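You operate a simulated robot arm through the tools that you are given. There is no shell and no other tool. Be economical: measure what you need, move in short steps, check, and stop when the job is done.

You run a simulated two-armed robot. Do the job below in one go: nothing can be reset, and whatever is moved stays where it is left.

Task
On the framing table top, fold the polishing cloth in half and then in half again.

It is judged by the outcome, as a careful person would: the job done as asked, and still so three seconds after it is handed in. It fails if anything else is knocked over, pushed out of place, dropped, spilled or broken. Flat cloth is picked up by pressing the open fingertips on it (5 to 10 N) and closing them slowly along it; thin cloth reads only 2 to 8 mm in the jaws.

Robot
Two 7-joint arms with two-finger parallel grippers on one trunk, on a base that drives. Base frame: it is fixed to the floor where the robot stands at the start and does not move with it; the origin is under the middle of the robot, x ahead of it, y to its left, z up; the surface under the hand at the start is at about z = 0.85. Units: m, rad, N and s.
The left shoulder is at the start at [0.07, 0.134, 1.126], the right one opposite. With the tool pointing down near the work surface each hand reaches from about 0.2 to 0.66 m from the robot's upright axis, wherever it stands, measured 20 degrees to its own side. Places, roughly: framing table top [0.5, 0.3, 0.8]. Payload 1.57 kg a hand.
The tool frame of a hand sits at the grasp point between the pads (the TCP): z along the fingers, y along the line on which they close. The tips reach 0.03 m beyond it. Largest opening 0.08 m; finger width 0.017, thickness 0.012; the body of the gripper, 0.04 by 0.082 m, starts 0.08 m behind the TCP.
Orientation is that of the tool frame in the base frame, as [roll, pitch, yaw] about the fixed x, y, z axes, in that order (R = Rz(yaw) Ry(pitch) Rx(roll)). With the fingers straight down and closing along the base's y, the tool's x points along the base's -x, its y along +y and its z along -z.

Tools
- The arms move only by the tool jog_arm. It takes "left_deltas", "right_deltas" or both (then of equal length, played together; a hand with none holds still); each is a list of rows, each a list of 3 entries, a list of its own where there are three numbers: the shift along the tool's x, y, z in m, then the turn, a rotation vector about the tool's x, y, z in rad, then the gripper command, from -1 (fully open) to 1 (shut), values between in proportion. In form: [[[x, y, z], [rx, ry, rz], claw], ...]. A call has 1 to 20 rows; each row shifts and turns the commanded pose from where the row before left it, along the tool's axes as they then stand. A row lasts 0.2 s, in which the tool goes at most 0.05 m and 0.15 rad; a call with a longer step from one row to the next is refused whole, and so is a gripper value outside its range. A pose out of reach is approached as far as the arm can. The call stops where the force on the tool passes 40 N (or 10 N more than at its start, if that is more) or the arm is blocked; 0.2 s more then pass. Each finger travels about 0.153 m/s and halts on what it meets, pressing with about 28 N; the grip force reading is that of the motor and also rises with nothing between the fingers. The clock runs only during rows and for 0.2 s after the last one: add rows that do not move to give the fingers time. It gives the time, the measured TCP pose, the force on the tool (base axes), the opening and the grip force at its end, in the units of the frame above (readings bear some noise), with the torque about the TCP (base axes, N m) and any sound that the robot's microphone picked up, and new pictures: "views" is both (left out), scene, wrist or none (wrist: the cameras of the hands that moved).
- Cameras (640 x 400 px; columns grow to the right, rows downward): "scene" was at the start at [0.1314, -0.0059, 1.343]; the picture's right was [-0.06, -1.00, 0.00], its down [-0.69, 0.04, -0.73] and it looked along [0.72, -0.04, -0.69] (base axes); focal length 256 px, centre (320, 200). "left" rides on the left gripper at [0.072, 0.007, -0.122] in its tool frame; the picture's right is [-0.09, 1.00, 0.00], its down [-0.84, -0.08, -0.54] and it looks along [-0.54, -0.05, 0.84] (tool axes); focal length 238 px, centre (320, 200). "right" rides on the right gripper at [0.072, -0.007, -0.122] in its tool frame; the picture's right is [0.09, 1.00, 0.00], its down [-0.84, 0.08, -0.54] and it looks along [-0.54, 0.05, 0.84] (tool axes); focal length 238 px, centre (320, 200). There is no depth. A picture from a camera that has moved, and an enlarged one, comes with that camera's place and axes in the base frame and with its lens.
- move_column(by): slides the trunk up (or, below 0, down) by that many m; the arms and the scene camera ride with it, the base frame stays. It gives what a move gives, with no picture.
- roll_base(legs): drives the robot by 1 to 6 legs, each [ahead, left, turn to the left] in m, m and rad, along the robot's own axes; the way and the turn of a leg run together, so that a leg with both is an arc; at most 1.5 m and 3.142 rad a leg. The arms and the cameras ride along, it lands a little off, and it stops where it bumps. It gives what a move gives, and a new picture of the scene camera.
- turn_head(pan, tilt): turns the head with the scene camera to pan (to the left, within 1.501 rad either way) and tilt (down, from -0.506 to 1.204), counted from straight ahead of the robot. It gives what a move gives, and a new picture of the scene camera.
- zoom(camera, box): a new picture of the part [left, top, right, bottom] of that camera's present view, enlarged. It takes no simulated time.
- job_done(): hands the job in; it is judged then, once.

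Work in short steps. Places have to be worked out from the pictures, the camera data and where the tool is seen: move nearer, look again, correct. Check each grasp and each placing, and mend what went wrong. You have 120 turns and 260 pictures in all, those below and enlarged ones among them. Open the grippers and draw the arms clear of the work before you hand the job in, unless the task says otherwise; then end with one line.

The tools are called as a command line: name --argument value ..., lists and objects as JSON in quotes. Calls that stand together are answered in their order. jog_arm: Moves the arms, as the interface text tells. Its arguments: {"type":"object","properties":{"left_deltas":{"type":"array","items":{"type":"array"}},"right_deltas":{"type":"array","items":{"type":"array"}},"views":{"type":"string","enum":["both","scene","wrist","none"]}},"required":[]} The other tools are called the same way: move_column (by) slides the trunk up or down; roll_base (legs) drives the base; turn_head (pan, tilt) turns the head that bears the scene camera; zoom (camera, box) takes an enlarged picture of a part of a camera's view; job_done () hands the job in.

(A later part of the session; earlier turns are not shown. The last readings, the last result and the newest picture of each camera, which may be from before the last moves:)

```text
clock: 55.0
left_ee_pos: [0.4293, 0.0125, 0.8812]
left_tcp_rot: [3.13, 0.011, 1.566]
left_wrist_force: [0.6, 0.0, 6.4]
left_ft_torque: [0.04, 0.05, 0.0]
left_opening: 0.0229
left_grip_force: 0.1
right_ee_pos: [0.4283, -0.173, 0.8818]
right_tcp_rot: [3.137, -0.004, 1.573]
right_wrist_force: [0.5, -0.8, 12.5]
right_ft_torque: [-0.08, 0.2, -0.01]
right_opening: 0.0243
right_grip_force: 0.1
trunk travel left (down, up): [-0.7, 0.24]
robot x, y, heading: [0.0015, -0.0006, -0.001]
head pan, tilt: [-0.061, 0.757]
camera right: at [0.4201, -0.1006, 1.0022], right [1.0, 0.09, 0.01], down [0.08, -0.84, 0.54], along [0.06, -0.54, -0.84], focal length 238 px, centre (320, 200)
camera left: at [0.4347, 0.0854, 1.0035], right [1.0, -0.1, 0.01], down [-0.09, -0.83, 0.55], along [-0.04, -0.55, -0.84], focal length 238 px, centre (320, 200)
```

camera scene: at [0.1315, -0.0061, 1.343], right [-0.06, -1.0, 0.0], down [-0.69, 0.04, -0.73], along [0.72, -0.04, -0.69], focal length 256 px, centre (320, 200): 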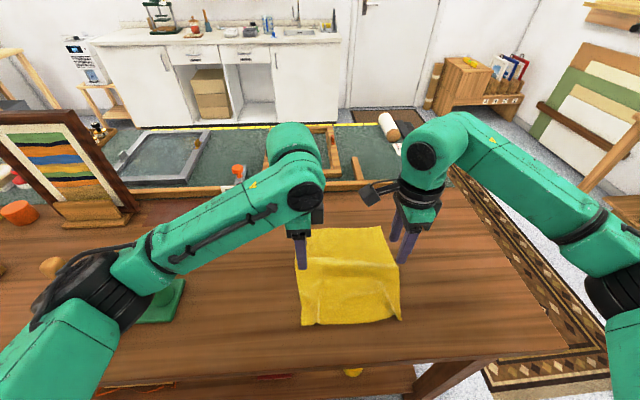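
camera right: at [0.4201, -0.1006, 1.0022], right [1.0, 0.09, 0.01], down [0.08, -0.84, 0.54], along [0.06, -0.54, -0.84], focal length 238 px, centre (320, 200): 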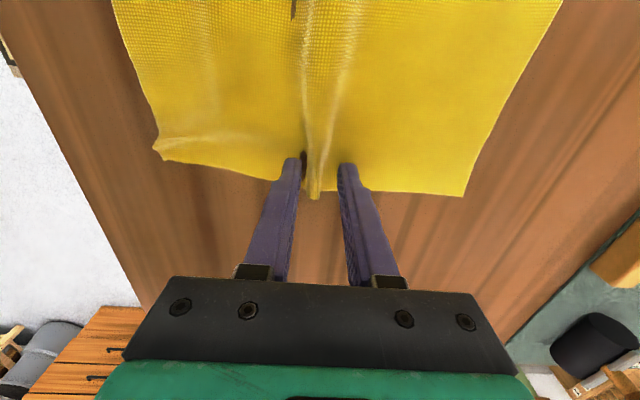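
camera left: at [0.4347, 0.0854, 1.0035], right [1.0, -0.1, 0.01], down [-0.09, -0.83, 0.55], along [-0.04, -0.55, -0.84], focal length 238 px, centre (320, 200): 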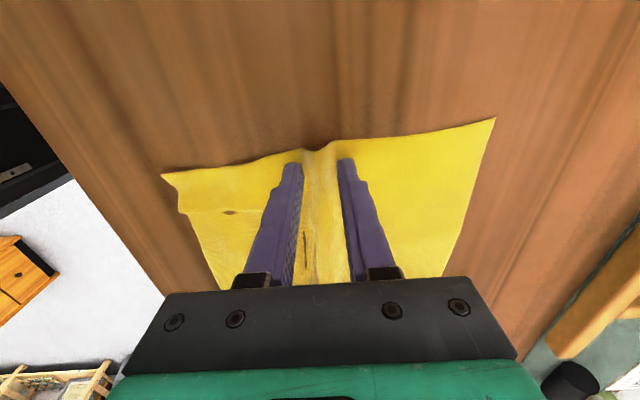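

A clean ridge is rising along the midline under both hands. I'll finish closing.

jog_arm --left_deltas '[[[0, 0, 0], [0, 0, 0], 0.48], [[0, 0, 0], [0, 0, 0], 0.56], [[0, 0, 0], [0, 0, 0], 0.64], [[0, 0, 0], [0, 0, 0], 0.72], [[0, 0, 0], [0, 0, 0], 0.8], [[0, 0, 0], [0, 0, 0], 0.9], [[0, 0, 0], [0, 0, 0], 1], [[0, 0, 0], [0, 0, 0], 1]]' --right_deltas '[[[0, 0, 0], [0, 0, 0], 0.48], [[0, 0, 0], [0, 0, 0], 0.56], [[0, 0, 0], [0, 0, 0], 0.64], [[0, 0, 0], [0, 0, 0], 0.72], [[0, 0, 0], [0, 0, 0], 0.8], [[0, 0, 0], [0, 0, 0], 0.9], [[0, 0, 0], [0, 0, 0], 1], [[0, 0, 0], [0, 0, 0], 1]]' --views "wrist"

```text
clock: 56.8
left_ee_pos: [0.4282, 0.0116, 0.8811]
left_tcp_rot: [3.131, 0.011, 1.567]
left_wrist_force: [0.2, -0.8, 4.2]
left_ft_torque: [0.04, 0.02, 0.02]
left_opening: 0.002
left_grip_force: 23.9
right_ee_pos: [0.4281, -0.1731, 0.8815]
right_tcp_rot: [3.137, -0.001, 1.572]
right_wrist_force: [-0.9, -0.6, 12.6]
right_ft_torque: [-0.07, 0.06, 0.05]
right_opening: 0.0022
right_grip_force: 23.4
trunk travel left (down, up): [-0.7, 0.24]
robot x, y, heading: [0.002, 0.0035, -0.001]
head pan, tilt: [-0.061, 0.757]
camera right: at [0.4199, -0.1005, 1.0022], right [1.0, 0.09, 0.01], down [0.08, -0.84, 0.54], along [0.06, -0.54, -0.84], focal length 238 px, centre (320, 200)
camera left: at [0.4344, 0.0854, 1.0034], right [1.0, -0.1, 0.01], down [-0.09, -0.83, 0.55], along [-0.04, -0.55, -0.84], focal length 238 px, centre (320, 200)
```

right: 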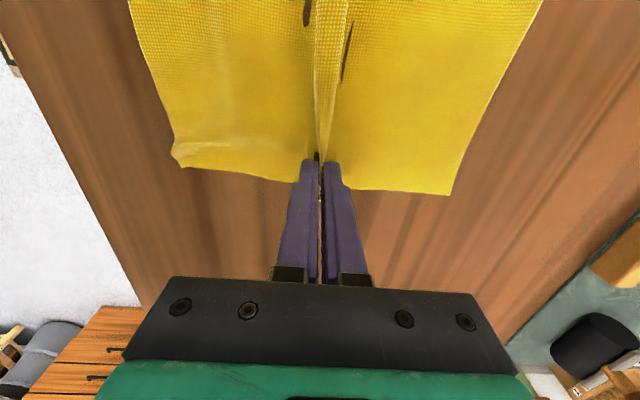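
left: 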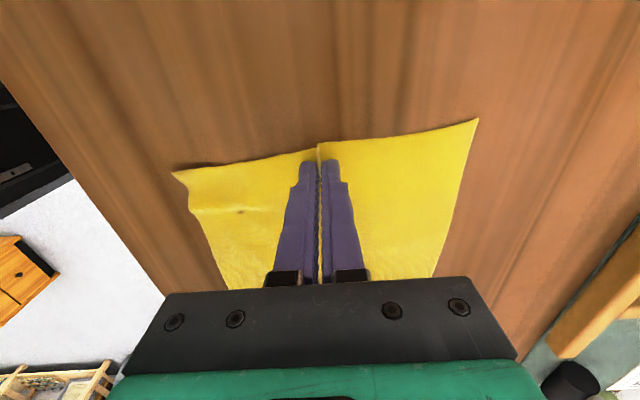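

Both ends of the midline are gripped with a straight ridge between them. I'll lift straight up 13 cm so both halves hang.

jog_arm --left_deltas '[[[0, 0, -0.008], [0, 0, 0], 1], [[0, 0, -0.013], [0, 0, 0], 1], [[0, 0, -0.015], [0, 0, 0], 1], [[0, 0, -0.015], [0, 0, 0], 1], [[0, 0, -0.015], [0, 0, 0], 1], [[0, 0, -0.015], [0, 0, 0], 1], [[0, 0, -0.015], [0, 0, 0], 1], [[0, 0, -0.015], [0, 0, 0], 1], [[0, 0, -0.012], [0, 0, 0], 1], [[0, 0, 0], [0, 0, 0], 1], [[0, 0, 0], [0, 0, 0], 1]]' --right_deltas '[[[0, 0, -0.008], [0, 0, 0], 1], [[0, 0, -0.013], [0, 0, 0], 1], [[0, 0, -0.015], [0, 0, 0], 1], [[0, 0, -0.015], [0, 0, 0], 1], [[0, 0, -0.015], [0, 0, 0], 1], [[0, 0, -0.015], [0, 0, 0], 1], [[0, 0, -0.015], [0, 0, 0], 1], [[0, 0, -0.015], [0, 0, 0], 1], [[0, 0, -0.012], [0, 0, 0], 1], [[0, 0, 0], [0, 0, 0], 1], [[0, 0, 0], [0, 0, 0], 1]]'

zoom --camera "scene" --box '[240, 190, 450, 321]'

```text
clock: 59.2
left_ee_pos: [0.4282, 0.0113, 1.0031]
left_tcp_rot: [3.132, 0.008, 1.566]
left_wrist_force: [-0.4, 1.0, 0.1]
left_ft_torque: [0.0, -0.03, -0.04]
left_opening: 0.002
left_grip_force: 23.4
right_ee_pos: [0.4286, -0.1735, 1.0024]
right_tcp_rot: [3.138, -0.001, 1.573]
right_wrist_force: [0.3, 0.8, 0.0]
right_ft_torque: [-0.01, 0.0, 0.01]
right_opening: 0.002
right_grip_force: 24.1
trunk travel left (down, up): [-0.7, 0.24]
robot x, y, heading: [-0.0009, -0.0001, -0.002]
head pan, tilt: [-0.061, 0.757]
camera scene: at [0.1315, -0.0061, 1.343], right [-0.06, -1.0, 0.0], down [-0.69, 0.04, -0.73], along [0.72, -0.04, -0.69], focal length 256 px, centre (320, 200)
camera right: at [0.4215, -0.1017, 1.1237], right [1.0, 0.09, 0.0], down [0.08, -0.84, 0.54], along [0.05, -0.54, -0.84], focal length 238 px, centre (320, 200)
camera left: at [0.4346, 0.085, 1.1252], right [1.0, -0.1, 0.01], down [-0.09, -0.83, 0.55], along [-0.05, -0.55, -0.84], focal length 238 px, centre (320, 200)
```

scene: 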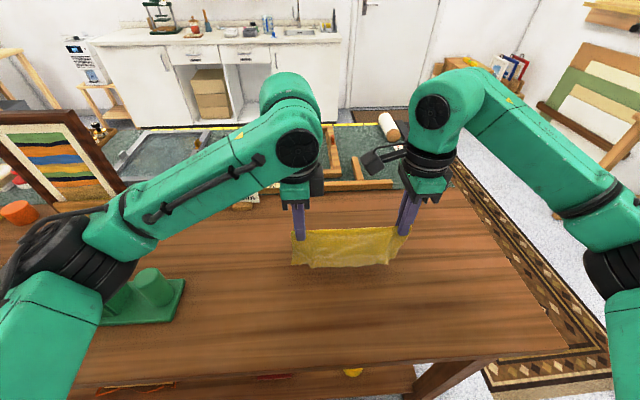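
right: 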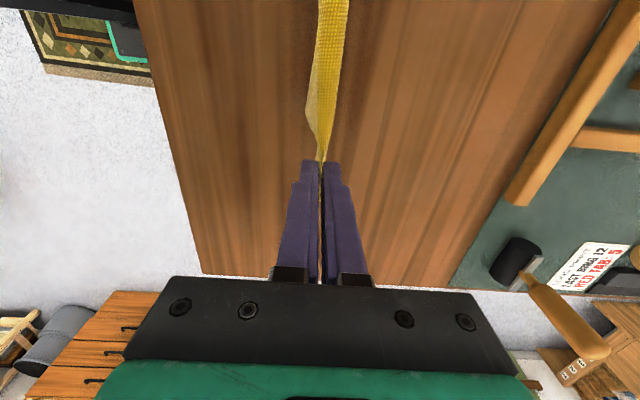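
left: 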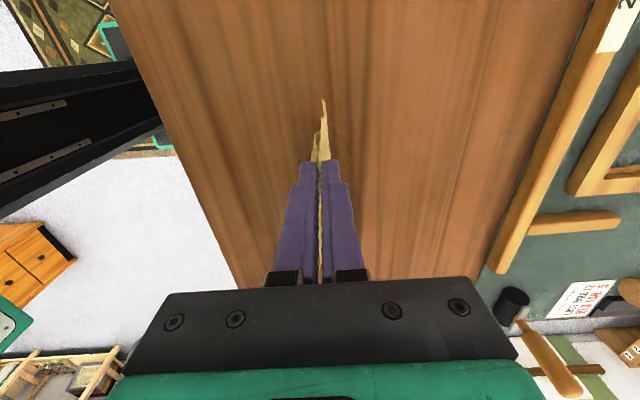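

```text
3.05 times, centred on (345, 256) of scene
camera zoom: at [0.1315, -0.0061, 1.343], right [-0.06, -1.0, 0.0], down [-0.69, 0.04, -0.73], along [0.72, -0.04, -0.69], focal length 782 px, centre (244, 31)
```

zoom: 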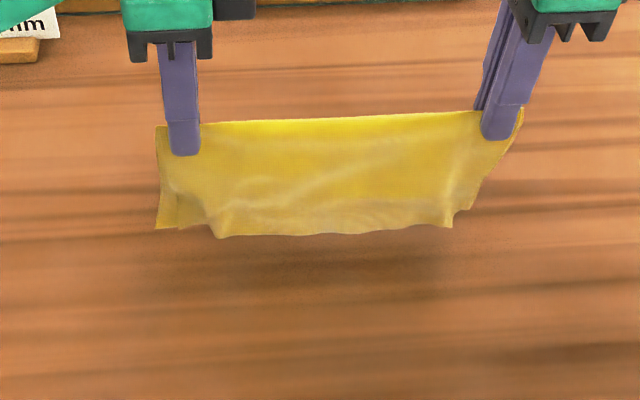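

The cloth hangs neatly doubled over its midline. I'll carry it forward about 8 cm, then lay it down by sweeping back toward the robot with a progressive tilt so the fold lies flat.

jog_arm --left_deltas '[[[0, 0.01, -0.005], [0, 0, 0], 1], [[0, 0.015, -0.005], [0, 0, 0], 1], [[0, 0.015, 0], [0, 0, 0], 1], [[0, 0.015, 0], [0, 0, 0], 1], [[0, 0.015, 0], [0, 0, 0], 1], [[0, 0.01, 0], [0, 0, 0], 1], [[0, 0, 0], [0, 0, 0], 1], [[0, 0, 0], [0, 0, 0], 1], [[0, 0, 0.009], [0, 0, 0], 1], [[0, 0, 0.009], [0, 0, 0], 1], [[0, 0, 0], [0, 0, 0], 1]]' --right_deltas '[[[0, 0.01, -0.005], [0, 0, 0], 1], [[0, 0.015, -0.005], [0, 0, 0], 1], [[0, 0.015, 0], [0, 0, 0], 1], [[0, 0.015, 0], [0, 0, 0], 1], [[0, 0.015, 0], [0, 0, 0], 1], [[0, 0.01, 0], [0, 0, 0], 1], [[0, 0, 0], [0, 0, 0], 1], [[0, 0, 0], [0, 0, 0], 1], [[0, 0, 0.009], [0, 0, 0], 1], [[0, 0, 0.009], [0, 0, 0], 1], [[0, 0, 0], [0, 0, 0], 1]]' --views "scene"

zoom --camera "scene" --box '[240, 160, 450, 291]'

```text
clock: 61.6
left_ee_pos: [0.5091, 0.0125, 0.9965]
left_tcp_rot: [3.131, 0.01, 1.564]
left_wrist_force: [0.1, 0.2, -0.4]
left_ft_torque: [-0.02, -0.03, -0.03]
left_opening: 0.0023
left_grip_force: 23.5
right_ee_pos: [0.5079, -0.1728, 0.9948]
right_tcp_rot: [3.139, -0.001, 1.573]
right_wrist_force: [-0.4, 0.4, 0.0]
right_ft_torque: [0.05, -0.01, 0.0]
right_opening: 0.0019
right_grip_force: 24.1
trunk travel left (down, up): [-0.7, 0.24]
robot x, y, heading: [0.0035, 0.0016, 0.003]
head pan, tilt: [-0.061, 0.757]
camera scene: at [0.1314, -0.006, 1.343], right [-0.06, -1.0, 0.0], down [-0.69, 0.04, -0.73], along [0.72, -0.04, -0.69], focal length 256 px, centre (320, 200)
```

scene: 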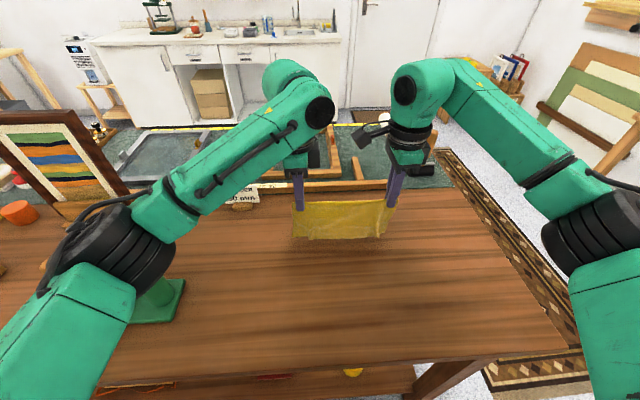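

```text
3.05 times, centred on (345, 226) of scene
camera zoom: at [0.1314, -0.006, 1.343], right [-0.06, -1.0, 0.0], down [-0.69, 0.04, -0.73], along [0.72, -0.04, -0.69], focal length 782 px, centre (244, 122)
```

zoom: 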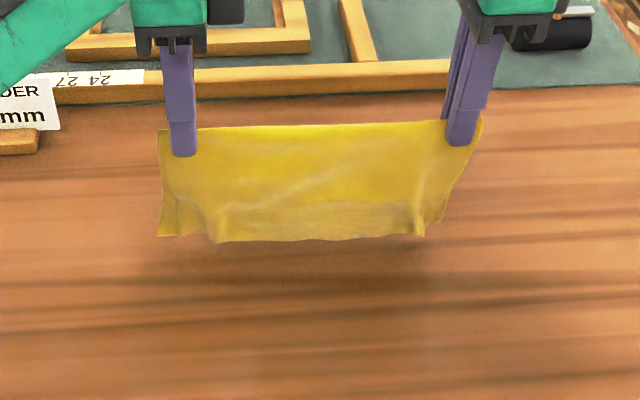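

The bottom edges are just about touching the table. Now the first half of the lay-down: sweep back and down with a growing tilt.

jog_arm --left_deltas '[[[0, 0, 0.007], [0, 0, 0], 1], [[0, -0.017, 0.002], [-0.07, 0, 0], 1], [[0, -0.0171, 0.0008], [-0.07, 0, 0], 1], [[0, -0.0167, 0.0042], [-0.07, 0, 0], 1], [[0, -0.017, 0.0031], [-0.07, 0, 0], 1], [[0, -0.0161, 0.0053], [-0.07, 0, 0], 1], [[0, -0.0164, 0.0041], [-0.07, 0, 0], 1], [[0, 0, 0], [0, 0, 0], 1]]' --right_deltas '[[[0, 0, 0.007], [0, 0, 0], 1], [[0, -0.017, 0.002], [-0.07, 0, 0], 1], [[0, -0.0171, 0.0008], [-0.07, 0, 0], 1], [[0, -0.0167, 0.0042], [-0.07, 0, 0], 1], [[0, -0.017, 0.0031], [-0.07, 0, 0], 1], [[0, -0.0161, 0.0053], [-0.07, 0, 0], 1], [[0, -0.0164, 0.0041], [-0.07, 0, 0], 1], [[0, 0, 0], [0, 0, 0], 1]]' --views "both"

zoom --camera "scene" --box '[240, 160, 450, 291]'

```text
clock: 63.4
left_ee_pos: [0.416, 0.0128, 0.952]
left_tcp_rot: [2.714, 0.009, 1.568]
left_wrist_force: [-0.8, 0.1, -0.3]
left_ft_torque: [-0.04, 0.02, -0.01]
left_opening: 0.0021
left_grip_force: 23.6
right_ee_pos: [0.4155, -0.1729, 0.9508]
right_tcp_rot: [2.716, -0.002, 1.573]
right_wrist_force: [0.1, -1.0, -0.4]
right_ft_torque: [-0.01, 0.04, -0.01]
right_opening: 0.0021
right_grip_force: 24.2
trunk travel left (down, up): [-0.7, 0.24]
robot x, y, heading: [0.0027, 0.0008, 0.0]
head pan, tilt: [-0.061, 0.757]
camera scene: at [0.1323, -0.0061, 1.3429], right [-0.06, -1.0, 0.0], down [-0.69, 0.04, -0.73], along [0.72, -0.04, -0.69], focal length 256 px, centre (320, 200)
camera right: at [0.3593, -0.1004, 1.0587], right [0.91, 0.09, 0.41], down [-0.15, -0.84, 0.52], along [0.39, -0.54, -0.75], focal length 238 px, centre (320, 200)
camera left: at [0.3715, 0.0861, 1.0653], right [0.91, -0.09, 0.41], down [-0.3, -0.83, 0.47], along [0.3, -0.55, -0.78], focal length 238 px, centre (320, 200)
```

scene: 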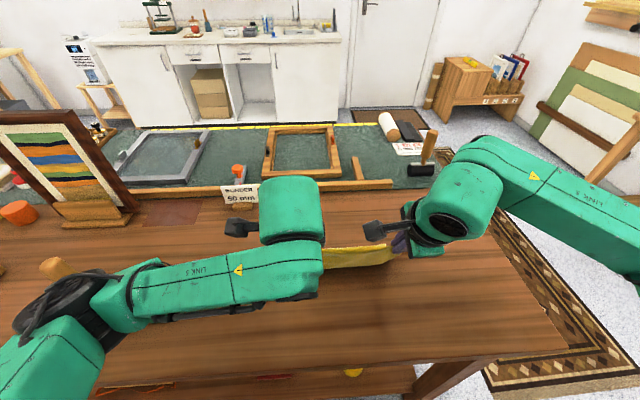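
right: 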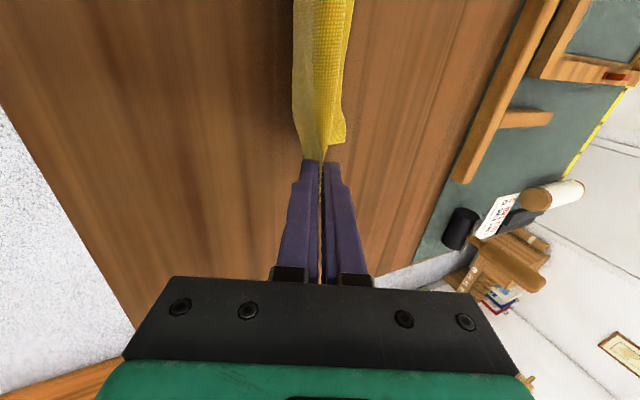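
left: 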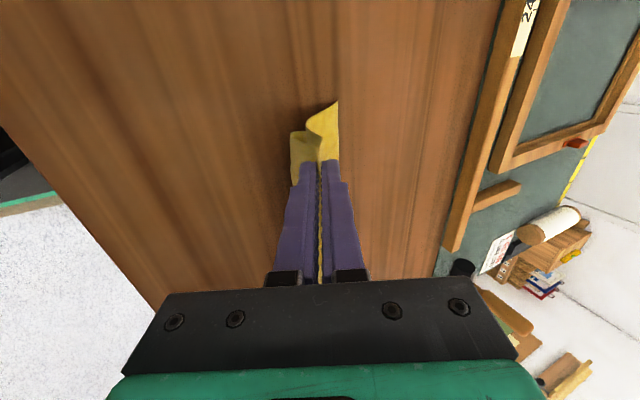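

```text
3.05 times, centred on (345, 226) of scene
camera zoom: at [0.1323, -0.0061, 1.3429], right [-0.06, -1.0, 0.0], down [-0.69, 0.04, -0.73], along [0.72, -0.04, -0.69], focal length 782 px, centre (244, 122)
```

zoom: 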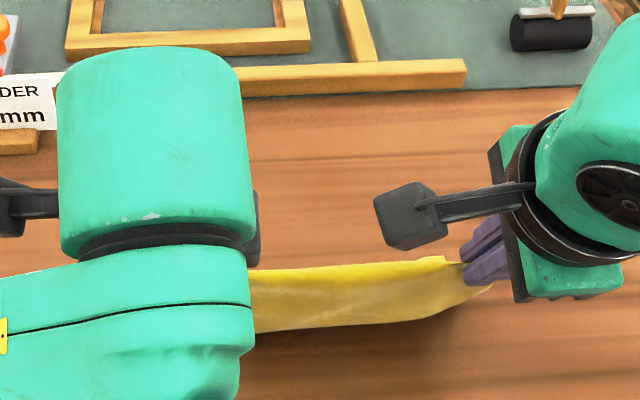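

The bottom edges slid along instead of staying put, so the sheet still hangs close to vertical. I'll drag back a bit more while lowering, so the lower part trails behind on the table, and look again.

jog_arm --left_deltas '[[[0, -0.0142, -0.0009], [0, 0, 0], 1], [[0, -0.0142, -0.0009], [0, 0, 0], 1], [[0, -0.0142, -0.0009], [0, 0, 0], 1], [[0, 0, 0], [0, 0, 0], 1]]' --right_deltas '[[[0, -0.0142, -0.0009], [0, 0, 0], 1], [[0, -0.0142, -0.0009], [0, 0, 0], 1], [[0, -0.0142, -0.0009], [0, 0, 0], 1], [[0, 0, 0], [0, 0, 0], 1]]' --views "both"

zoom --camera "left" --box '[220, 50, 420, 175]'

```text
clock: 64.4
left_ee_pos: [0.3758, 0.0129, 0.9352]
left_tcp_rot: [2.715, 0.008, 1.566]
left_wrist_force: [-0.3, -0.1, -0.3]
left_ft_torque: [0.0, 0.02, 0.0]
left_opening: 0.0022
left_grip_force: 22.7
right_ee_pos: [0.3766, -0.174, 0.9356]
right_tcp_rot: [2.721, -0.003, 1.572]
right_wrist_force: [0.2, 0.4, 0.3]
right_ft_torque: [-0.02, 0.04, -0.01]
right_opening: 0.002
right_grip_force: 23.8
trunk travel left (down, up): [-0.7, 0.24]
robot x, y, heading: [0.0012, -0.0017, 0.004]
head pan, tilt: [-0.061, 0.757]
camera scene: at [0.1318, -0.0061, 1.343], right [-0.06, -1.0, 0.0], down [-0.69, 0.04, -0.73], along [0.72, -0.04, -0.69], focal length 256 px, centre (320, 200)
camera right: at [0.3195, -0.1012, 1.0434], right [0.91, 0.09, 0.41], down [-0.15, -0.84, 0.52], along [0.39, -0.54, -0.75], focal length 238 px, centre (320, 200)
camera left: at [0.332, 0.0862, 1.0495], right [0.91, -0.09, 0.41], down [-0.3, -0.83, 0.47], along [0.3, -0.55, -0.78], focal length 238 px, centre (320, 200)
```

scene: 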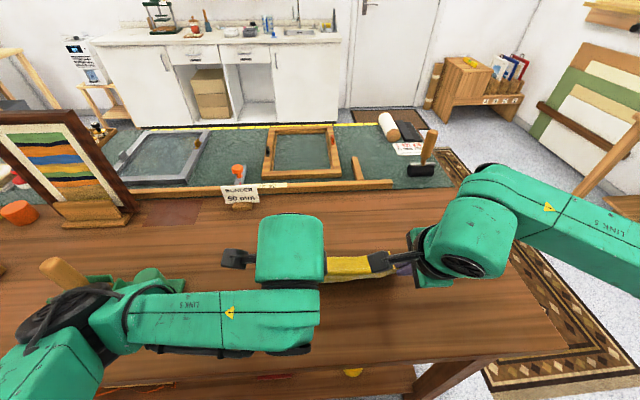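
right: 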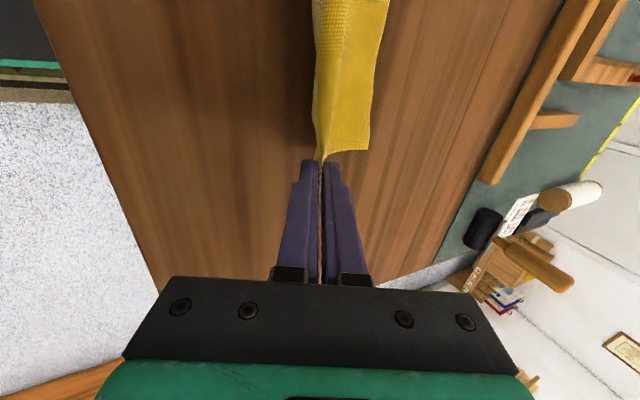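
left: 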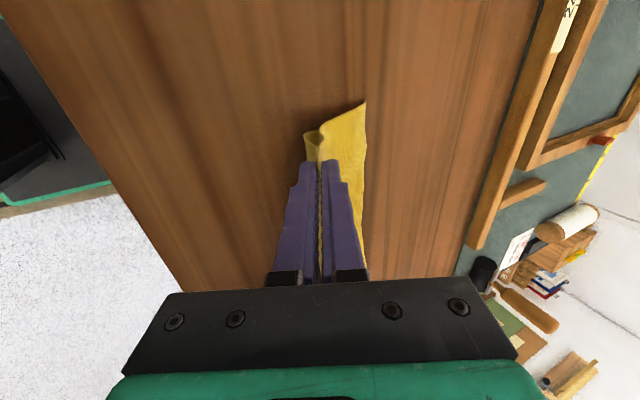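

```text
3.20 times, centred on (320, 112) of left
camera zoom: at [0.332, 0.0862, 1.0495], right [0.91, -0.09, 0.41], down [-0.3, -0.83, 0.47], along [0.3, -0.55, -0.78], focal length 763 px, centre (320, 480)
```

zoom: 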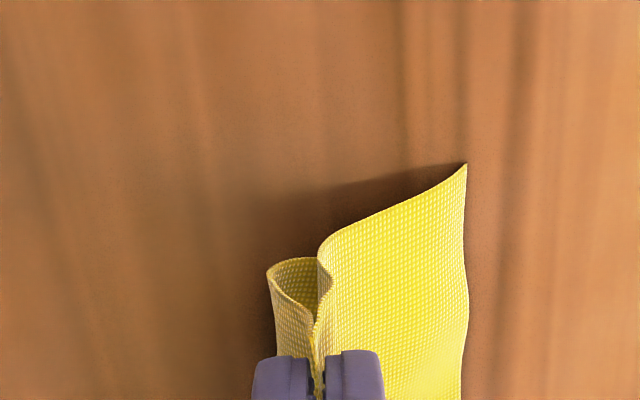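

Both layers now trail forward from the crease. I'll keep lowering and tilting while drawing back gently.

jog_arm --left_deltas '[[[0, -0.0096, 0.0052], [-0.07, 0, 0], 1], [[0, -0.01, 0.0045], [-0.07, 0, 0], 1], [[0, -0.0103, 0.0038], [-0.07, 0, 0], 1], [[0, -0.0105, 0.0031], [-0.07, 0, 0], 1], [[0, 0, 0], [0, 0, 0], 1]]' --right_deltas '[[[0, -0.0096, 0.0052], [-0.07, 0, 0], 1], [[0, -0.01, 0.0045], [-0.07, 0, 0], 1], [[0, -0.0103, 0.0038], [-0.07, 0, 0], 1], [[0, -0.0105, 0.0031], [-0.07, 0, 0], 1], [[0, 0, 0], [0, 0, 0], 1]]' --views "both"

zoom --camera "left" --box '[220, 50, 420, 175]'

```text
clock: 65.6
left_ee_pos: [0.3495, 0.0123, 0.9009]
left_tcp_rot: [2.433, 0.007, 1.565]
left_wrist_force: [0.0, -0.5, -0.5]
left_ft_torque: [0.0, 0.01, -0.02]
left_opening: 0.0019
left_grip_force: 23.3
right_ee_pos: [0.363, -0.1738, 0.9187]
right_tcp_rot: [2.579, 0.0, 1.573]
right_wrist_force: [0.4, 0.4, -0.1]
right_ft_torque: [-0.01, -0.02, 0.03]
right_opening: 0.0023
right_grip_force: 23.7
right hand out of reach, approached as far as the arm can: row 3, 4
trunk travel left (down, up): [-0.7, 0.24]
robot x, y, heading: [0.0007, 0.001, 0.004]
head pan, tilt: [-0.061, 0.757]
camera scene: at [0.1317, -0.0062, 1.343], right [-0.06, -1.0, 0.0], down [-0.69, 0.04, -0.73], along [0.72, -0.04, -0.69], focal length 256 px, centre (320, 200)
camera right: at [0.2922, -0.1018, 1.0174], right [0.84, 0.09, 0.53], down [-0.22, -0.84, 0.5], along [0.49, -0.54, -0.69], focal length 238 px, centre (320, 200)
camera left: at [0.2756, 0.0859, 0.9979], right [0.76, -0.09, 0.65], down [-0.42, -0.83, 0.37], along [0.51, -0.55, -0.67], focal length 238 px, centre (320, 200)
```

scene: 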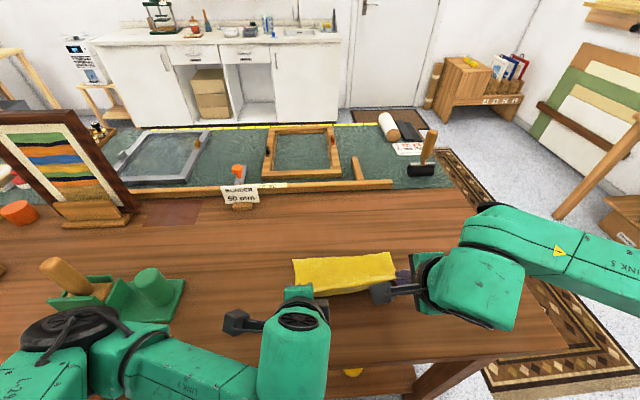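
right: 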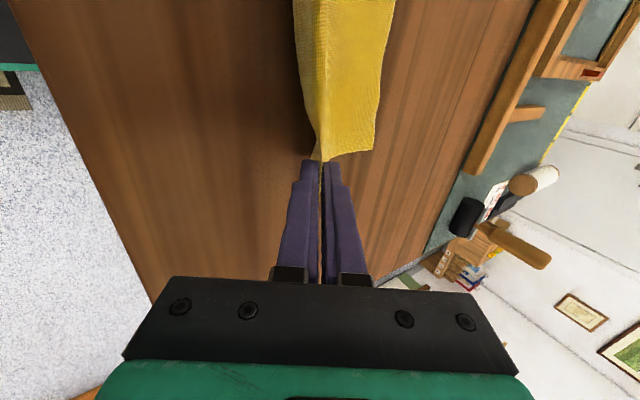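
left: 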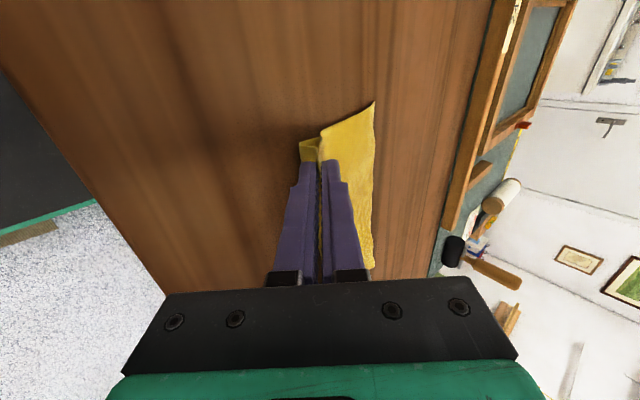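

```text
3.20 times, centred on (320, 112) of left
camera zoom: at [0.2756, 0.0859, 0.9979], right [0.76, -0.09, 0.65], down [-0.42, -0.83, 0.37], along [0.51, -0.55, -0.67], focal length 763 px, centre (320, 480)
```

zoom: 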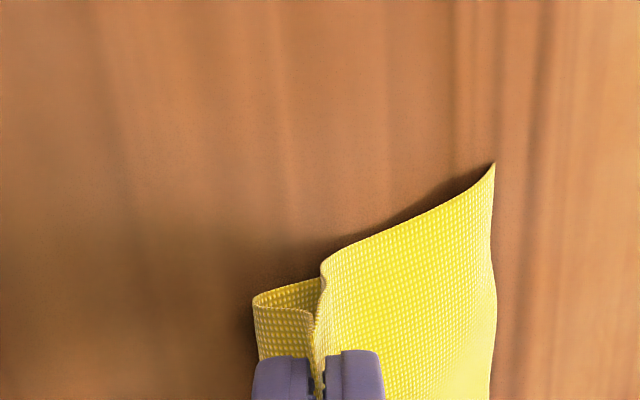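

The right arm is at its inner limit. I'll match the left tip to the right one, then lower both together with the trunk, which keeps the arm poses as they are.

jog_arm --left_deltas '[[[0, 0.0174, -0.0048], [0, 0, 0], 1], [[0, 0, 0], [0, 0, 0], 1]]' --views "none"

move_column --by -0.015

zoom --camera "scene" --box '[200, 210, 500, 397]'

```text
clock: 66.2
left_ee_pos: [0.3585, 0.0132, 0.9168]
left_tcp_rot: [2.433, 0.009, 1.568]
left_wrist_force: [0.0, 0.2, -0.3]
left_ft_torque: [-0.03, 0.01, 0.04]
left_opening: 0.0019
left_grip_force: 23.9
right_ee_pos: [0.364, -0.1741, 0.9193]
right_tcp_rot: [2.578, -0.002, 1.572]
right_wrist_force: [0.7, 1.0, 0.9]
right_ft_torque: [-0.01, 0.03, 0.06]
right_opening: 0.0019
right_grip_force: 24.0
trunk travel left (down, up): [-0.7, 0.24]
robot x, y, heading: [0.0025, -0.0003, -0.001]
head pan, tilt: [-0.061, 0.757]
```

```text
clock: 66.8
left_ee_pos: [0.3596, 0.0126, 0.9004]
left_tcp_rot: [2.433, 0.008, 1.567]
left_wrist_force: [0.4, -0.7, 0.3]
left_ft_torque: [0.0, 0.01, -0.04]
left_opening: 0.0022
left_grip_force: 23.4
right_ee_pos: [0.3629, -0.1733, 0.9052]
right_tcp_rot: [2.577, -0.001, 1.572]
right_wrist_force: [-0.7, 0.3, 0.1]
right_ft_torque: [0.01, 0.02, 0.02]
right_opening: 0.0022
right_grip_force: 24.1
trunk travel left (down, up): [-0.685, 0.255]
robot x, y, heading: [-0.0011, -0.0011, 0.004]
head pan, tilt: [-0.061, 0.757]
```

```text
2.13 times, centred on (350, 304) of scene
camera zoom: at [0.1313, -0.006, 1.328], right [-0.06, -1.0, 0.0], down [-0.69, 0.04, -0.73], along [0.72, -0.04, -0.69], focal length 547 px, centre (256, -21)
```

zoom: 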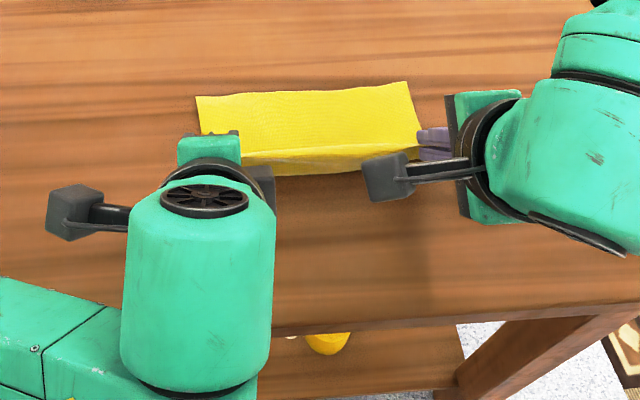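

It looks tidy. I'll lower the trunk another 11 mm.

move_column --by -0.011

zoom --camera "scene" --box '[240, 220, 440, 345]'

zoom --camera "left" --box '[220, 50, 420, 175]'

zoom --camera "right" --box '[200, 0, 460, 175]'

```text
clock: 67.4
left_ee_pos: [0.359, 0.0128, 0.8897]
left_tcp_rot: [2.433, 0.01, 1.565]
left_wrist_force: [0.5, -0.6, 0.6]
left_ft_torque: [-0.02, 0.0, 0.02]
left_opening: 0.0023
left_grip_force: 23.5
right_ee_pos: [0.3632, -0.1726, 0.893]
right_tcp_rot: [2.578, -0.001, 1.571]
right_wrist_force: [-0.5, 0.3, 0.0]
right_ft_torque: [0.01, -0.02, 0.0]
right_opening: 0.002
right_grip_force: 23.8
trunk travel left (down, up): [-0.674, 0.266]
robot x, y, heading: [0.0024, -0.0009, -0.005]
head pan, tilt: [-0.061, 0.757]
```

```text
3.20 times, centred on (340, 282) of scene
camera zoom: at [0.1313, -0.0061, 1.317], right [-0.06, -1.0, 0.0], down [-0.69, 0.04, -0.73], along [0.72, -0.04, -0.69], focal length 821 px, centre (256, -64)
```

zoom: 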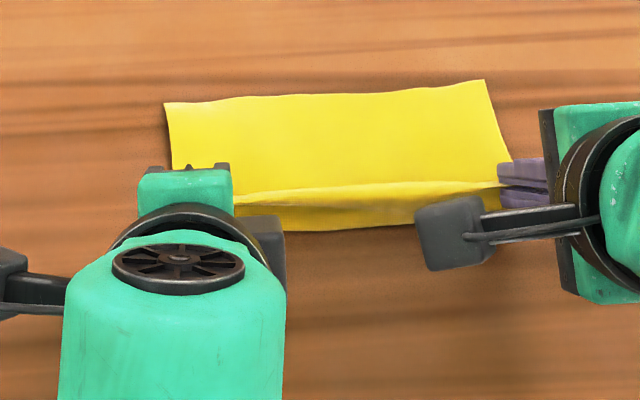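

```text
3.20 times, centred on (320, 112) of left
camera zoom: at [0.2856, 0.0859, 0.9877], right [0.76, -0.09, 0.65], down [-0.42, -0.83, 0.37], along [0.51, -0.55, -0.67], focal length 763 px, centre (320, 480)
```

zoom: 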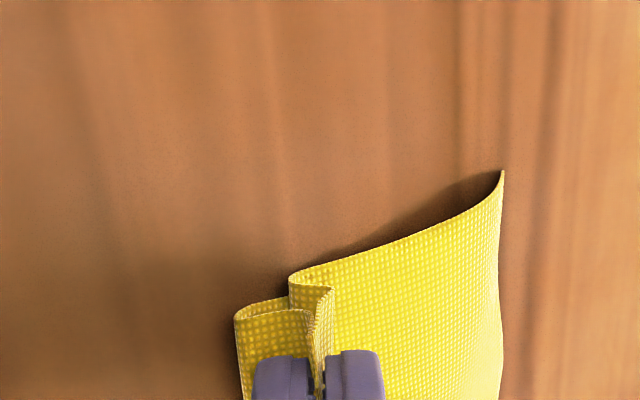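

```text
2.29 times, centred on (330, 88) of right
camera zoom: at [0.2919, -0.1017, 0.9915], right [0.84, 0.09, 0.53], down [-0.22, -0.84, 0.5], along [0.49, -0.54, -0.69], focal length 545 px, centre (297, 457)
```

zoom: 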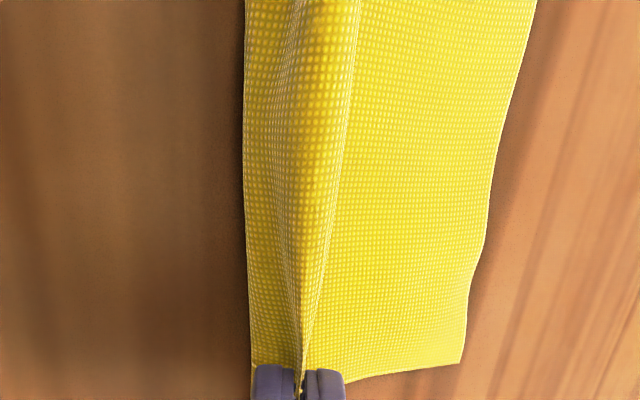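

The near layer sags in a small loop behind the crease. I'll back the base up about 5 cm so the sheet is dragged straight behind the crease.

roll_base --legs '[[-0.05, 0, 0]]'

zoom --camera "left" --box '[220, 50, 420, 175]'

zoom --camera "right" --box '[200, 0, 460, 175]'

```text
clock: 68.3
left_ee_pos: [0.3085, 0.0131, 0.8895]
left_tcp_rot: [2.437, 0.011, 1.568]
left_wrist_force: [-0.4, 0.3, -0.1]
left_ft_torque: [0.0, 0.0, -0.03]
left_opening: 0.0021
left_grip_force: 23.6
right_ee_pos: [0.3131, -0.174, 0.8935]
right_tcp_rot: [2.578, -0.001, 1.575]
right_wrist_force: [0.9, 1.0, -0.8]
right_ft_torque: [-0.01, 0.03, -0.01]
right_opening: 0.0024
right_grip_force: 24.1
trunk travel left (down, up): [-0.674, 0.266]
robot x, y, heading: [-0.0502, 0.0018, 0.004]
head pan, tilt: [-0.061, 0.757]
camera scene: at [0.0817, -0.006, 1.3169], right [-0.06, -1.0, 0.0], down [-0.69, 0.04, -0.73], along [0.72, -0.04, -0.69], focal length 256 px, centre (320, 200)
```

scene: 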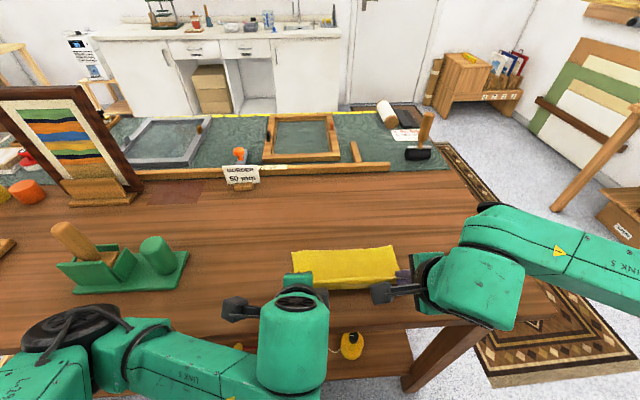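

```text
3.20 times, centred on (320, 112) of left
camera zoom: at [0.2357, 0.0862, 0.9874], right [0.76, -0.09, 0.65], down [-0.41, -0.83, 0.37], along [0.51, -0.55, -0.67], focal length 763 px, centre (320, 480)
```

zoom: 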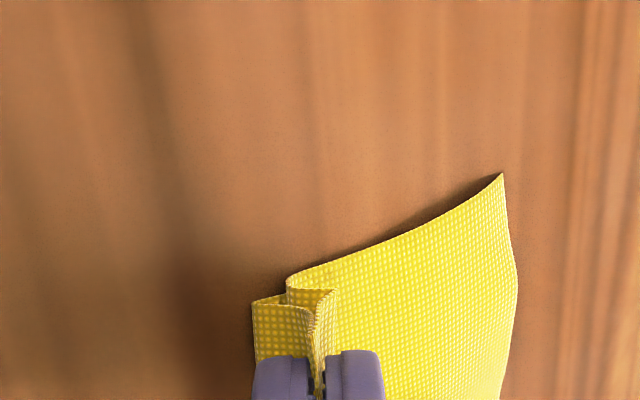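

```text
2.29 times, centred on (330, 88) of right
camera zoom: at [0.2422, -0.1014, 0.9912], right [0.84, 0.09, 0.53], down [-0.22, -0.84, 0.5], along [0.49, -0.54, -0.69], focal length 545 px, centre (297, 457)
```

zoom: 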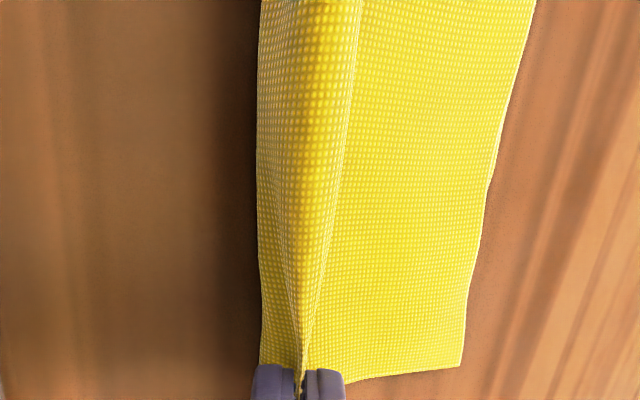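

The sheet is straighter, with the crease at about x 0.33 and the edges aligned at about 0.44. I'll open the fingers slightly and back out along the finger axes.

jog_arm --left_deltas '[[[0, 0, 0], [0, 0, 0], 0.8], [[0, 0, 0], [0, 0, 0], 0.65], [[0, 0, 0], [0, 0, 0], 0.55], [[0, 0, 0], [0, 0, 0], 0.55], [[0, 0.001, -0.005], [0, 0, 0], 0.55], [[0, 0.002, -0.008], [0, 0, 0], 0.55], [[0, 0.003, -0.01], [0, 0, 0], 0.55], [[0, 0.005, -0.015], [0, 0, 0], 0.55], [[0, 0.01, -0.02], [0, 0, 0], 0.55], [[0, 0.015, -0.02], [0, 0, 0], 0.55], [[0.02, 0.015, -0.02], [0, 0, 0], 0.55], [[0.03, 0.015, -0.02], [0, 0, 0], 0.55]]' --right_deltas '[[[0, 0, 0], [0, 0, 0], 0.8], [[0, 0, 0], [0, 0, 0], 0.65], [[0, 0, 0], [0, 0, 0], 0.55], [[0, 0, 0], [0, 0, 0], 0.55], [[0, 0.002, -0.004], [0, 0, 0], 0.55], [[0, 0.004, -0.007], [0, 0, 0], 0.55], [[0, 0.0053, -0.0085], [0, 0, 0], 0.55], [[0, 0.008, -0.0128], [0, 0, 0], 0.55], [[0, 0.0106, -0.017], [0, 0, 0], 0.55], [[0, 0.0106, -0.017], [0, 0, 0], 0.55], [[-0.02, 0.0106, -0.017], [0, 0, 0], 0.55], [[-0.02, 0.0106, -0.017], [0, 0, 0], 0.55]]' --views "both"

zoom --camera "scene" --box '[240, 210, 450, 341]'

```text
clock: 70.9
left_ee_pos: [0.3335, 0.0122, 1.006]
left_tcp_rot: [2.433, 0.009, 1.568]
left_wrist_force: [0.1, -0.6, 0.0]
left_ft_torque: [0.03, -0.02, -0.03]
left_opening: 0.018
left_grip_force: 0.1
left hand out of reach, approached as far as the arm can: row 6, 7, 8, 9, 10, 11, 12
right_ee_pos: [0.3108, -0.2147, 1.0112]
right_tcp_rot: [2.578, -0.002, 1.574]
right_wrist_force: [0.1, 1.1, 0.2]
right_ft_torque: [0.01, -0.01, -0.01]
right_opening: 0.0181
right_grip_force: 0.1
trunk travel left (down, up): [-0.674, 0.266]
robot x, y, heading: [-0.0501, 0.0019, 0.003]
head pan, tilt: [-0.061, 0.757]
camera scene: at [0.0799, -0.0056, 1.3171], right [-0.06, -1.0, 0.0], down [-0.69, 0.04, -0.73], along [0.73, -0.04, -0.69], focal length 256 px, centre (320, 200)
camera right: at [0.2396, -0.1427, 1.109], right [0.84, 0.09, 0.53], down [-0.22, -0.84, 0.5], along [0.49, -0.54, -0.68], focal length 238 px, centre (320, 200)
camera left: at [0.2596, 0.085, 1.1039], right [0.76, -0.09, 0.65], down [-0.41, -0.83, 0.37], along [0.51, -0.55, -0.67], focal length 238 px, centre (320, 200)
```

scene: 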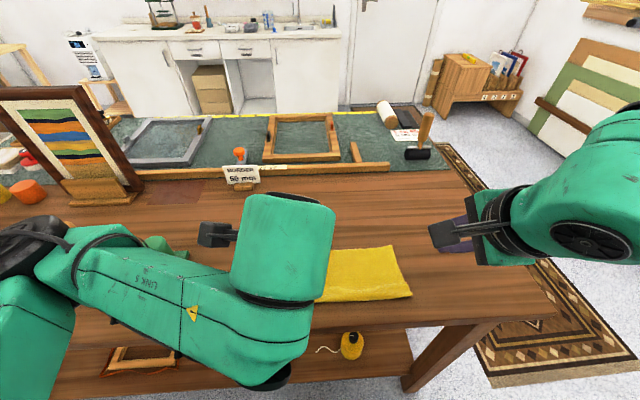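
right: 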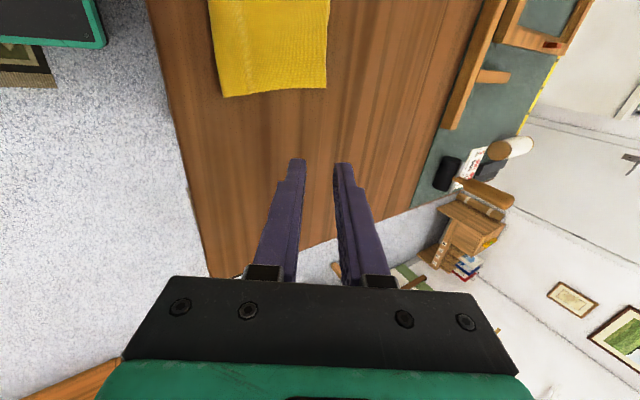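
left: 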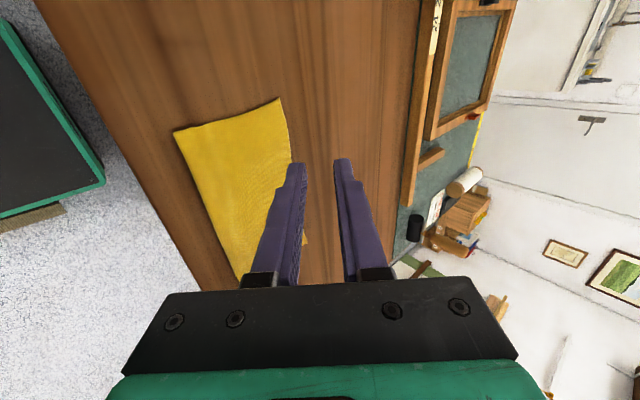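

```text
3.05 times, centred on (345, 276) of scene
camera zoom: at [0.0799, -0.0056, 1.3171], right [-0.06, -1.0, 0.0], down [-0.69, 0.04, -0.73], along [0.73, -0.04, -0.69], focal length 782 px, centre (244, -30)
```

zoom: 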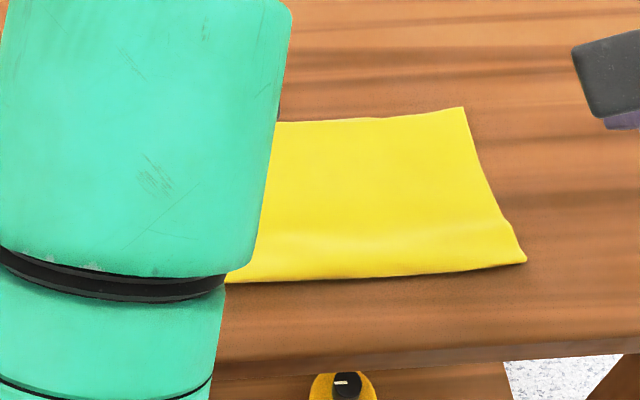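

That's a clean half fold. I'll untilt the hands and move them outward for an unobstructed look.

jog_arm --left_deltas '[[[0.03, 0, -0.01], [0.142, 0, 0], 0], [[0.03, 0, 0], [0.142, 0, 0], 0], [[0.03, 0, 0], [0.142, 0, 0], 0], [[0.03, 0, 0], [0.142, 0, 0], 0], [[0.02, 0, 0], [0.14, 0, 0], 0], [[0, 0, 0], [0, 0, 0], 0]]' --right_deltas '[[[0, 0, -0.01], [0.14, 0, 0], 0], [[-0.01, 0, 0], [0.14, 0, 0], 0], [[-0.01, 0, 0], [0.14, 0, 0], 0], [[-0.01, 0, 0], [0.143, 0, 0], 0], [[-0.01, 0, 0], [0, 0, 0], 0], [[0, 0, 0], [0, 0, 0], 0]]' --views "scene"

zoom --camera "scene" --box '[240, 210, 450, 341]'

```text
clock: 72.3
left_ee_pos: [0.3259, 0.1053, 1.0132]
left_tcp_rot: [-3.14, 0.008, 1.569]
left_wrist_force: [0.3, 0.4, -0.8]
left_ft_torque: [0.04, 0.01, -0.03]
left_opening: 0.0397
left_grip_force: 0.1
left hand out of reach, approached as far as the arm can: row 1
right_ee_pos: [0.3065, -0.2551, 1.0187]
right_tcp_rot: [3.141, -0.004, 1.574]
right_wrist_force: [0.3, 1.0, -0.2]
right_ft_torque: [-0.01, 0.04, 0.01]
right_opening: 0.04
right_grip_force: 0.1
trunk travel left (down, up): [-0.674, 0.266]
robot x, y, heading: [-0.0529, 0.0012, 0.002]
head pan, tilt: [-0.061, 0.757]
camera scene: at [0.0808, -0.006, 1.317], right [-0.06, -1.0, 0.0], down [-0.69, 0.04, -0.73], along [0.72, -0.04, -0.69], focal length 256 px, centre (320, 200)
```

scene: 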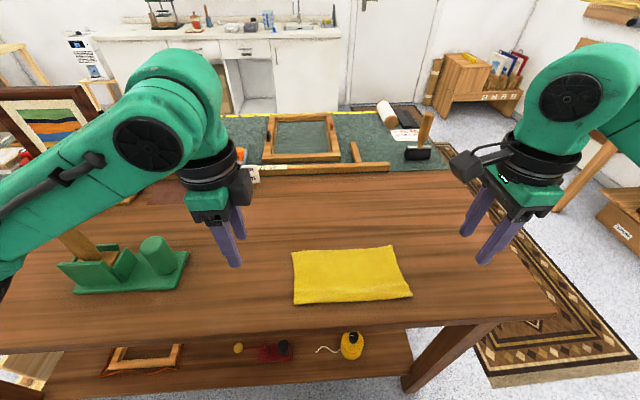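

```text
3.05 times, centred on (345, 276) of scene
camera zoom: at [0.0808, -0.006, 1.317], right [-0.06, -1.0, 0.0], down [-0.69, 0.04, -0.73], along [0.72, -0.04, -0.69], focal length 782 px, centre (244, -30)
```

zoom: 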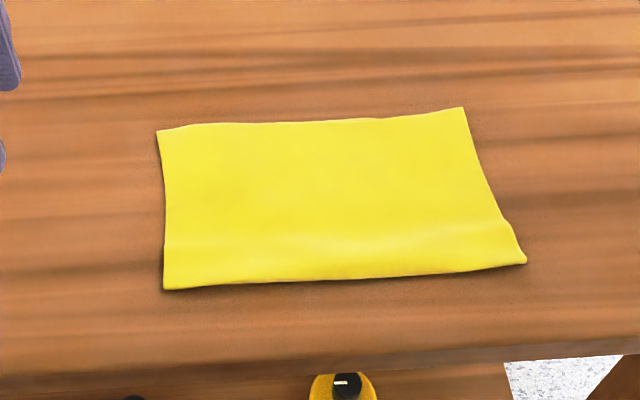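

The first fold is excellent: a clean rectangle at x 0.291–0.41, y −0.19–0.035. For the second fold I'll pinch the midline at (0.352, −0.077) through both layers with the right hand alone, closing along y.

jog_arm --right_deltas '[[[0, 0, 0], [0, 0, -0.1428], -0.2], [[0, 0, 0], [0, 0, -0.1428], -0.2], [[0, 0, 0], [0, 0, -0.1428], -0.2], [[0, 0, 0], [0, 0, -0.1428], -0.2], [[0, 0, 0], [0, 0, -0.1428], -0.2], [[0, 0, 0], [0, 0, -0.1428], -0.2], [[0, 0, 0], [0, 0, -0.1428], -0.2], [[0, 0, 0], [0, 0, -0.1428], -0.2], [[0, 0, 0], [0, 0, -0.1428], -0.2], [[0, 0, 0], [0, 0, -0.1428], -0.2], [[0, 0, 0], [0, 0, -0.1428], -0.2], [[-0.009, 0.0356, 0.0176], [0, 0, 0], -0.2], [[-0.009, 0.0356, 0.0176], [0, 0, 0], -0.2], [[-0.009, 0.0356, 0.0176], [0, 0, 0], -0.2], [[-0.009, 0.0356, 0.0176], [0, 0, 0], -0.2], [[-0.0095, 0.0356, 0.0176], [0, 0, 0], -0.2], [[0, 0, 0], [0, 0, 0], -0.2]]' --left_deltas '[[[0.01, 0, 0], [0, 0, 0], 0], [[0.02, 0, 0], [0, 0, 0], 0], [[0.02, 0, 0], [0, 0, 0], 0], [[0.02, 0, 0], [0, 0, 0], 0], [[0, 0, 0], [0, 0, 0], 0], [[0, 0, 0], [0, 0, 0], 0], [[0, 0, 0], [0, 0, 0], 0], [[0, 0, 0], [0, 0, 0], 0], [[0, 0, 0], [0, 0, 0], 0], [[0, 0, 0], [0, 0, 0], 0], [[0, 0, 0], [0, 0, 0], 0], [[0, 0, 0], [0, 0, 0], 0], [[0, 0, 0], [0, 0, 0], 0], [[0, 0, 0], [0, 0, 0], 0], [[0, 0, 0], [0, 0, 0], 0], [[0, 0, 0], [0, 0, 0], 0], [[0, 0, 0], [0, 0, 0], 0]]'

```text
clock: 75.9
left_ee_pos: [0.3257, 0.1746, 1.014]
left_tcp_rot: [-3.14, 0.009, 1.568]
left_wrist_force: [-0.2, 0.4, 0.4]
left_ft_torque: [0.04, -0.02, 0.0]
left_opening: 0.0401
left_grip_force: 0.1
right_ee_pos: [0.3504, -0.077, 0.9301]
right_tcp_rot: [3.138, 0.003, -3.14]
right_wrist_force: [-0.2, -0.9, -0.3]
right_ft_torque: [0.01, 0.03, 0.02]
right_opening: 0.0476
right_grip_force: 0.1
trunk travel left (down, up): [-0.674, 0.266]
robot x, y, heading: [-0.0499, 0.0001, 0.008]
head pan, tilt: [-0.061, 0.757]
camera scene: at [0.0804, -0.0067, 1.3171], right [-0.06, -1.0, 0.0], down [-0.69, 0.04, -0.73], along [0.73, -0.04, -0.69], focal length 256 px, centre (320, 200)
camera right: at [0.2786, -0.0833, 1.0517], right [-0.09, 1.0, 0.0], down [0.84, 0.08, 0.54], along [0.54, 0.05, -0.84], focal length 238 px, centre (320, 200)
camera left: at [0.3325, 0.2482, 1.136], right [1.0, -0.1, 0.0], down [-0.08, -0.83, 0.55], along [-0.05, -0.55, -0.84], focal length 238 px, centre (320, 200)
```

scene: 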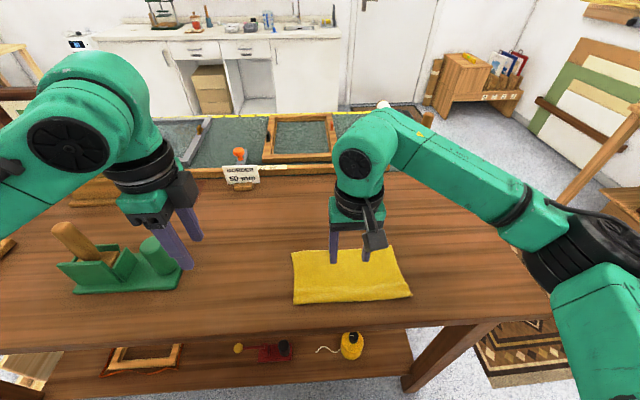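
right: 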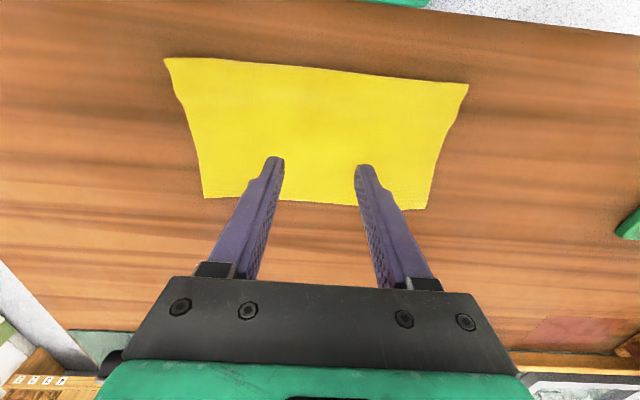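
left: 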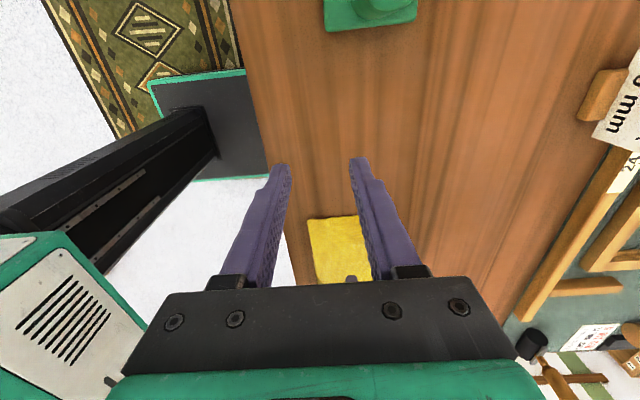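

The hand is centred over the midline (y −0.078, x 0.352). I'll descend to the cloth.

jog_arm --right_deltas '[[[-0.001, -0.001, 0.015], [0, 0, 0], -0.2], [[0, 0, 0.015], [0, 0, 0], -0.2], [[0, 0, 0.013], [0, 0, 0], -0.2], [[0, 0, 0.003], [0, 0, 0], -0.2], [[0, 0, 0.0015], [0, 0, 0], -0.2], [[0, 0, 0], [0, 0, 0], -0.2], [[0, 0, 0], [0, 0, 0], -0.2]]' --views "none"

```text
clock: 77.5
left_ee_pos: [0.3255, 0.1768, 1.014]
left_tcp_rot: [3.141, 0.009, 1.568]
left_wrist_force: [-0.3, -0.2, -0.3]
left_ft_torque: [0.0, 0.04, -0.02]
left_opening: 0.04
left_grip_force: 0.2
right_ee_pos: [0.3523, -0.0768, 0.8841]
right_tcp_rot: [3.141, 0.0, -3.14]
right_wrist_force: [0.5, 0.9, -0.5]
right_ft_torque: [0.0, 0.02, 0.03]
right_opening: 0.0479
right_grip_force: 0.1
trunk travel left (down, up): [-0.674, 0.266]
robot x, y, heading: [-0.049, -0.0027, 0.003]
head pan, tilt: [-0.061, 0.757]
```

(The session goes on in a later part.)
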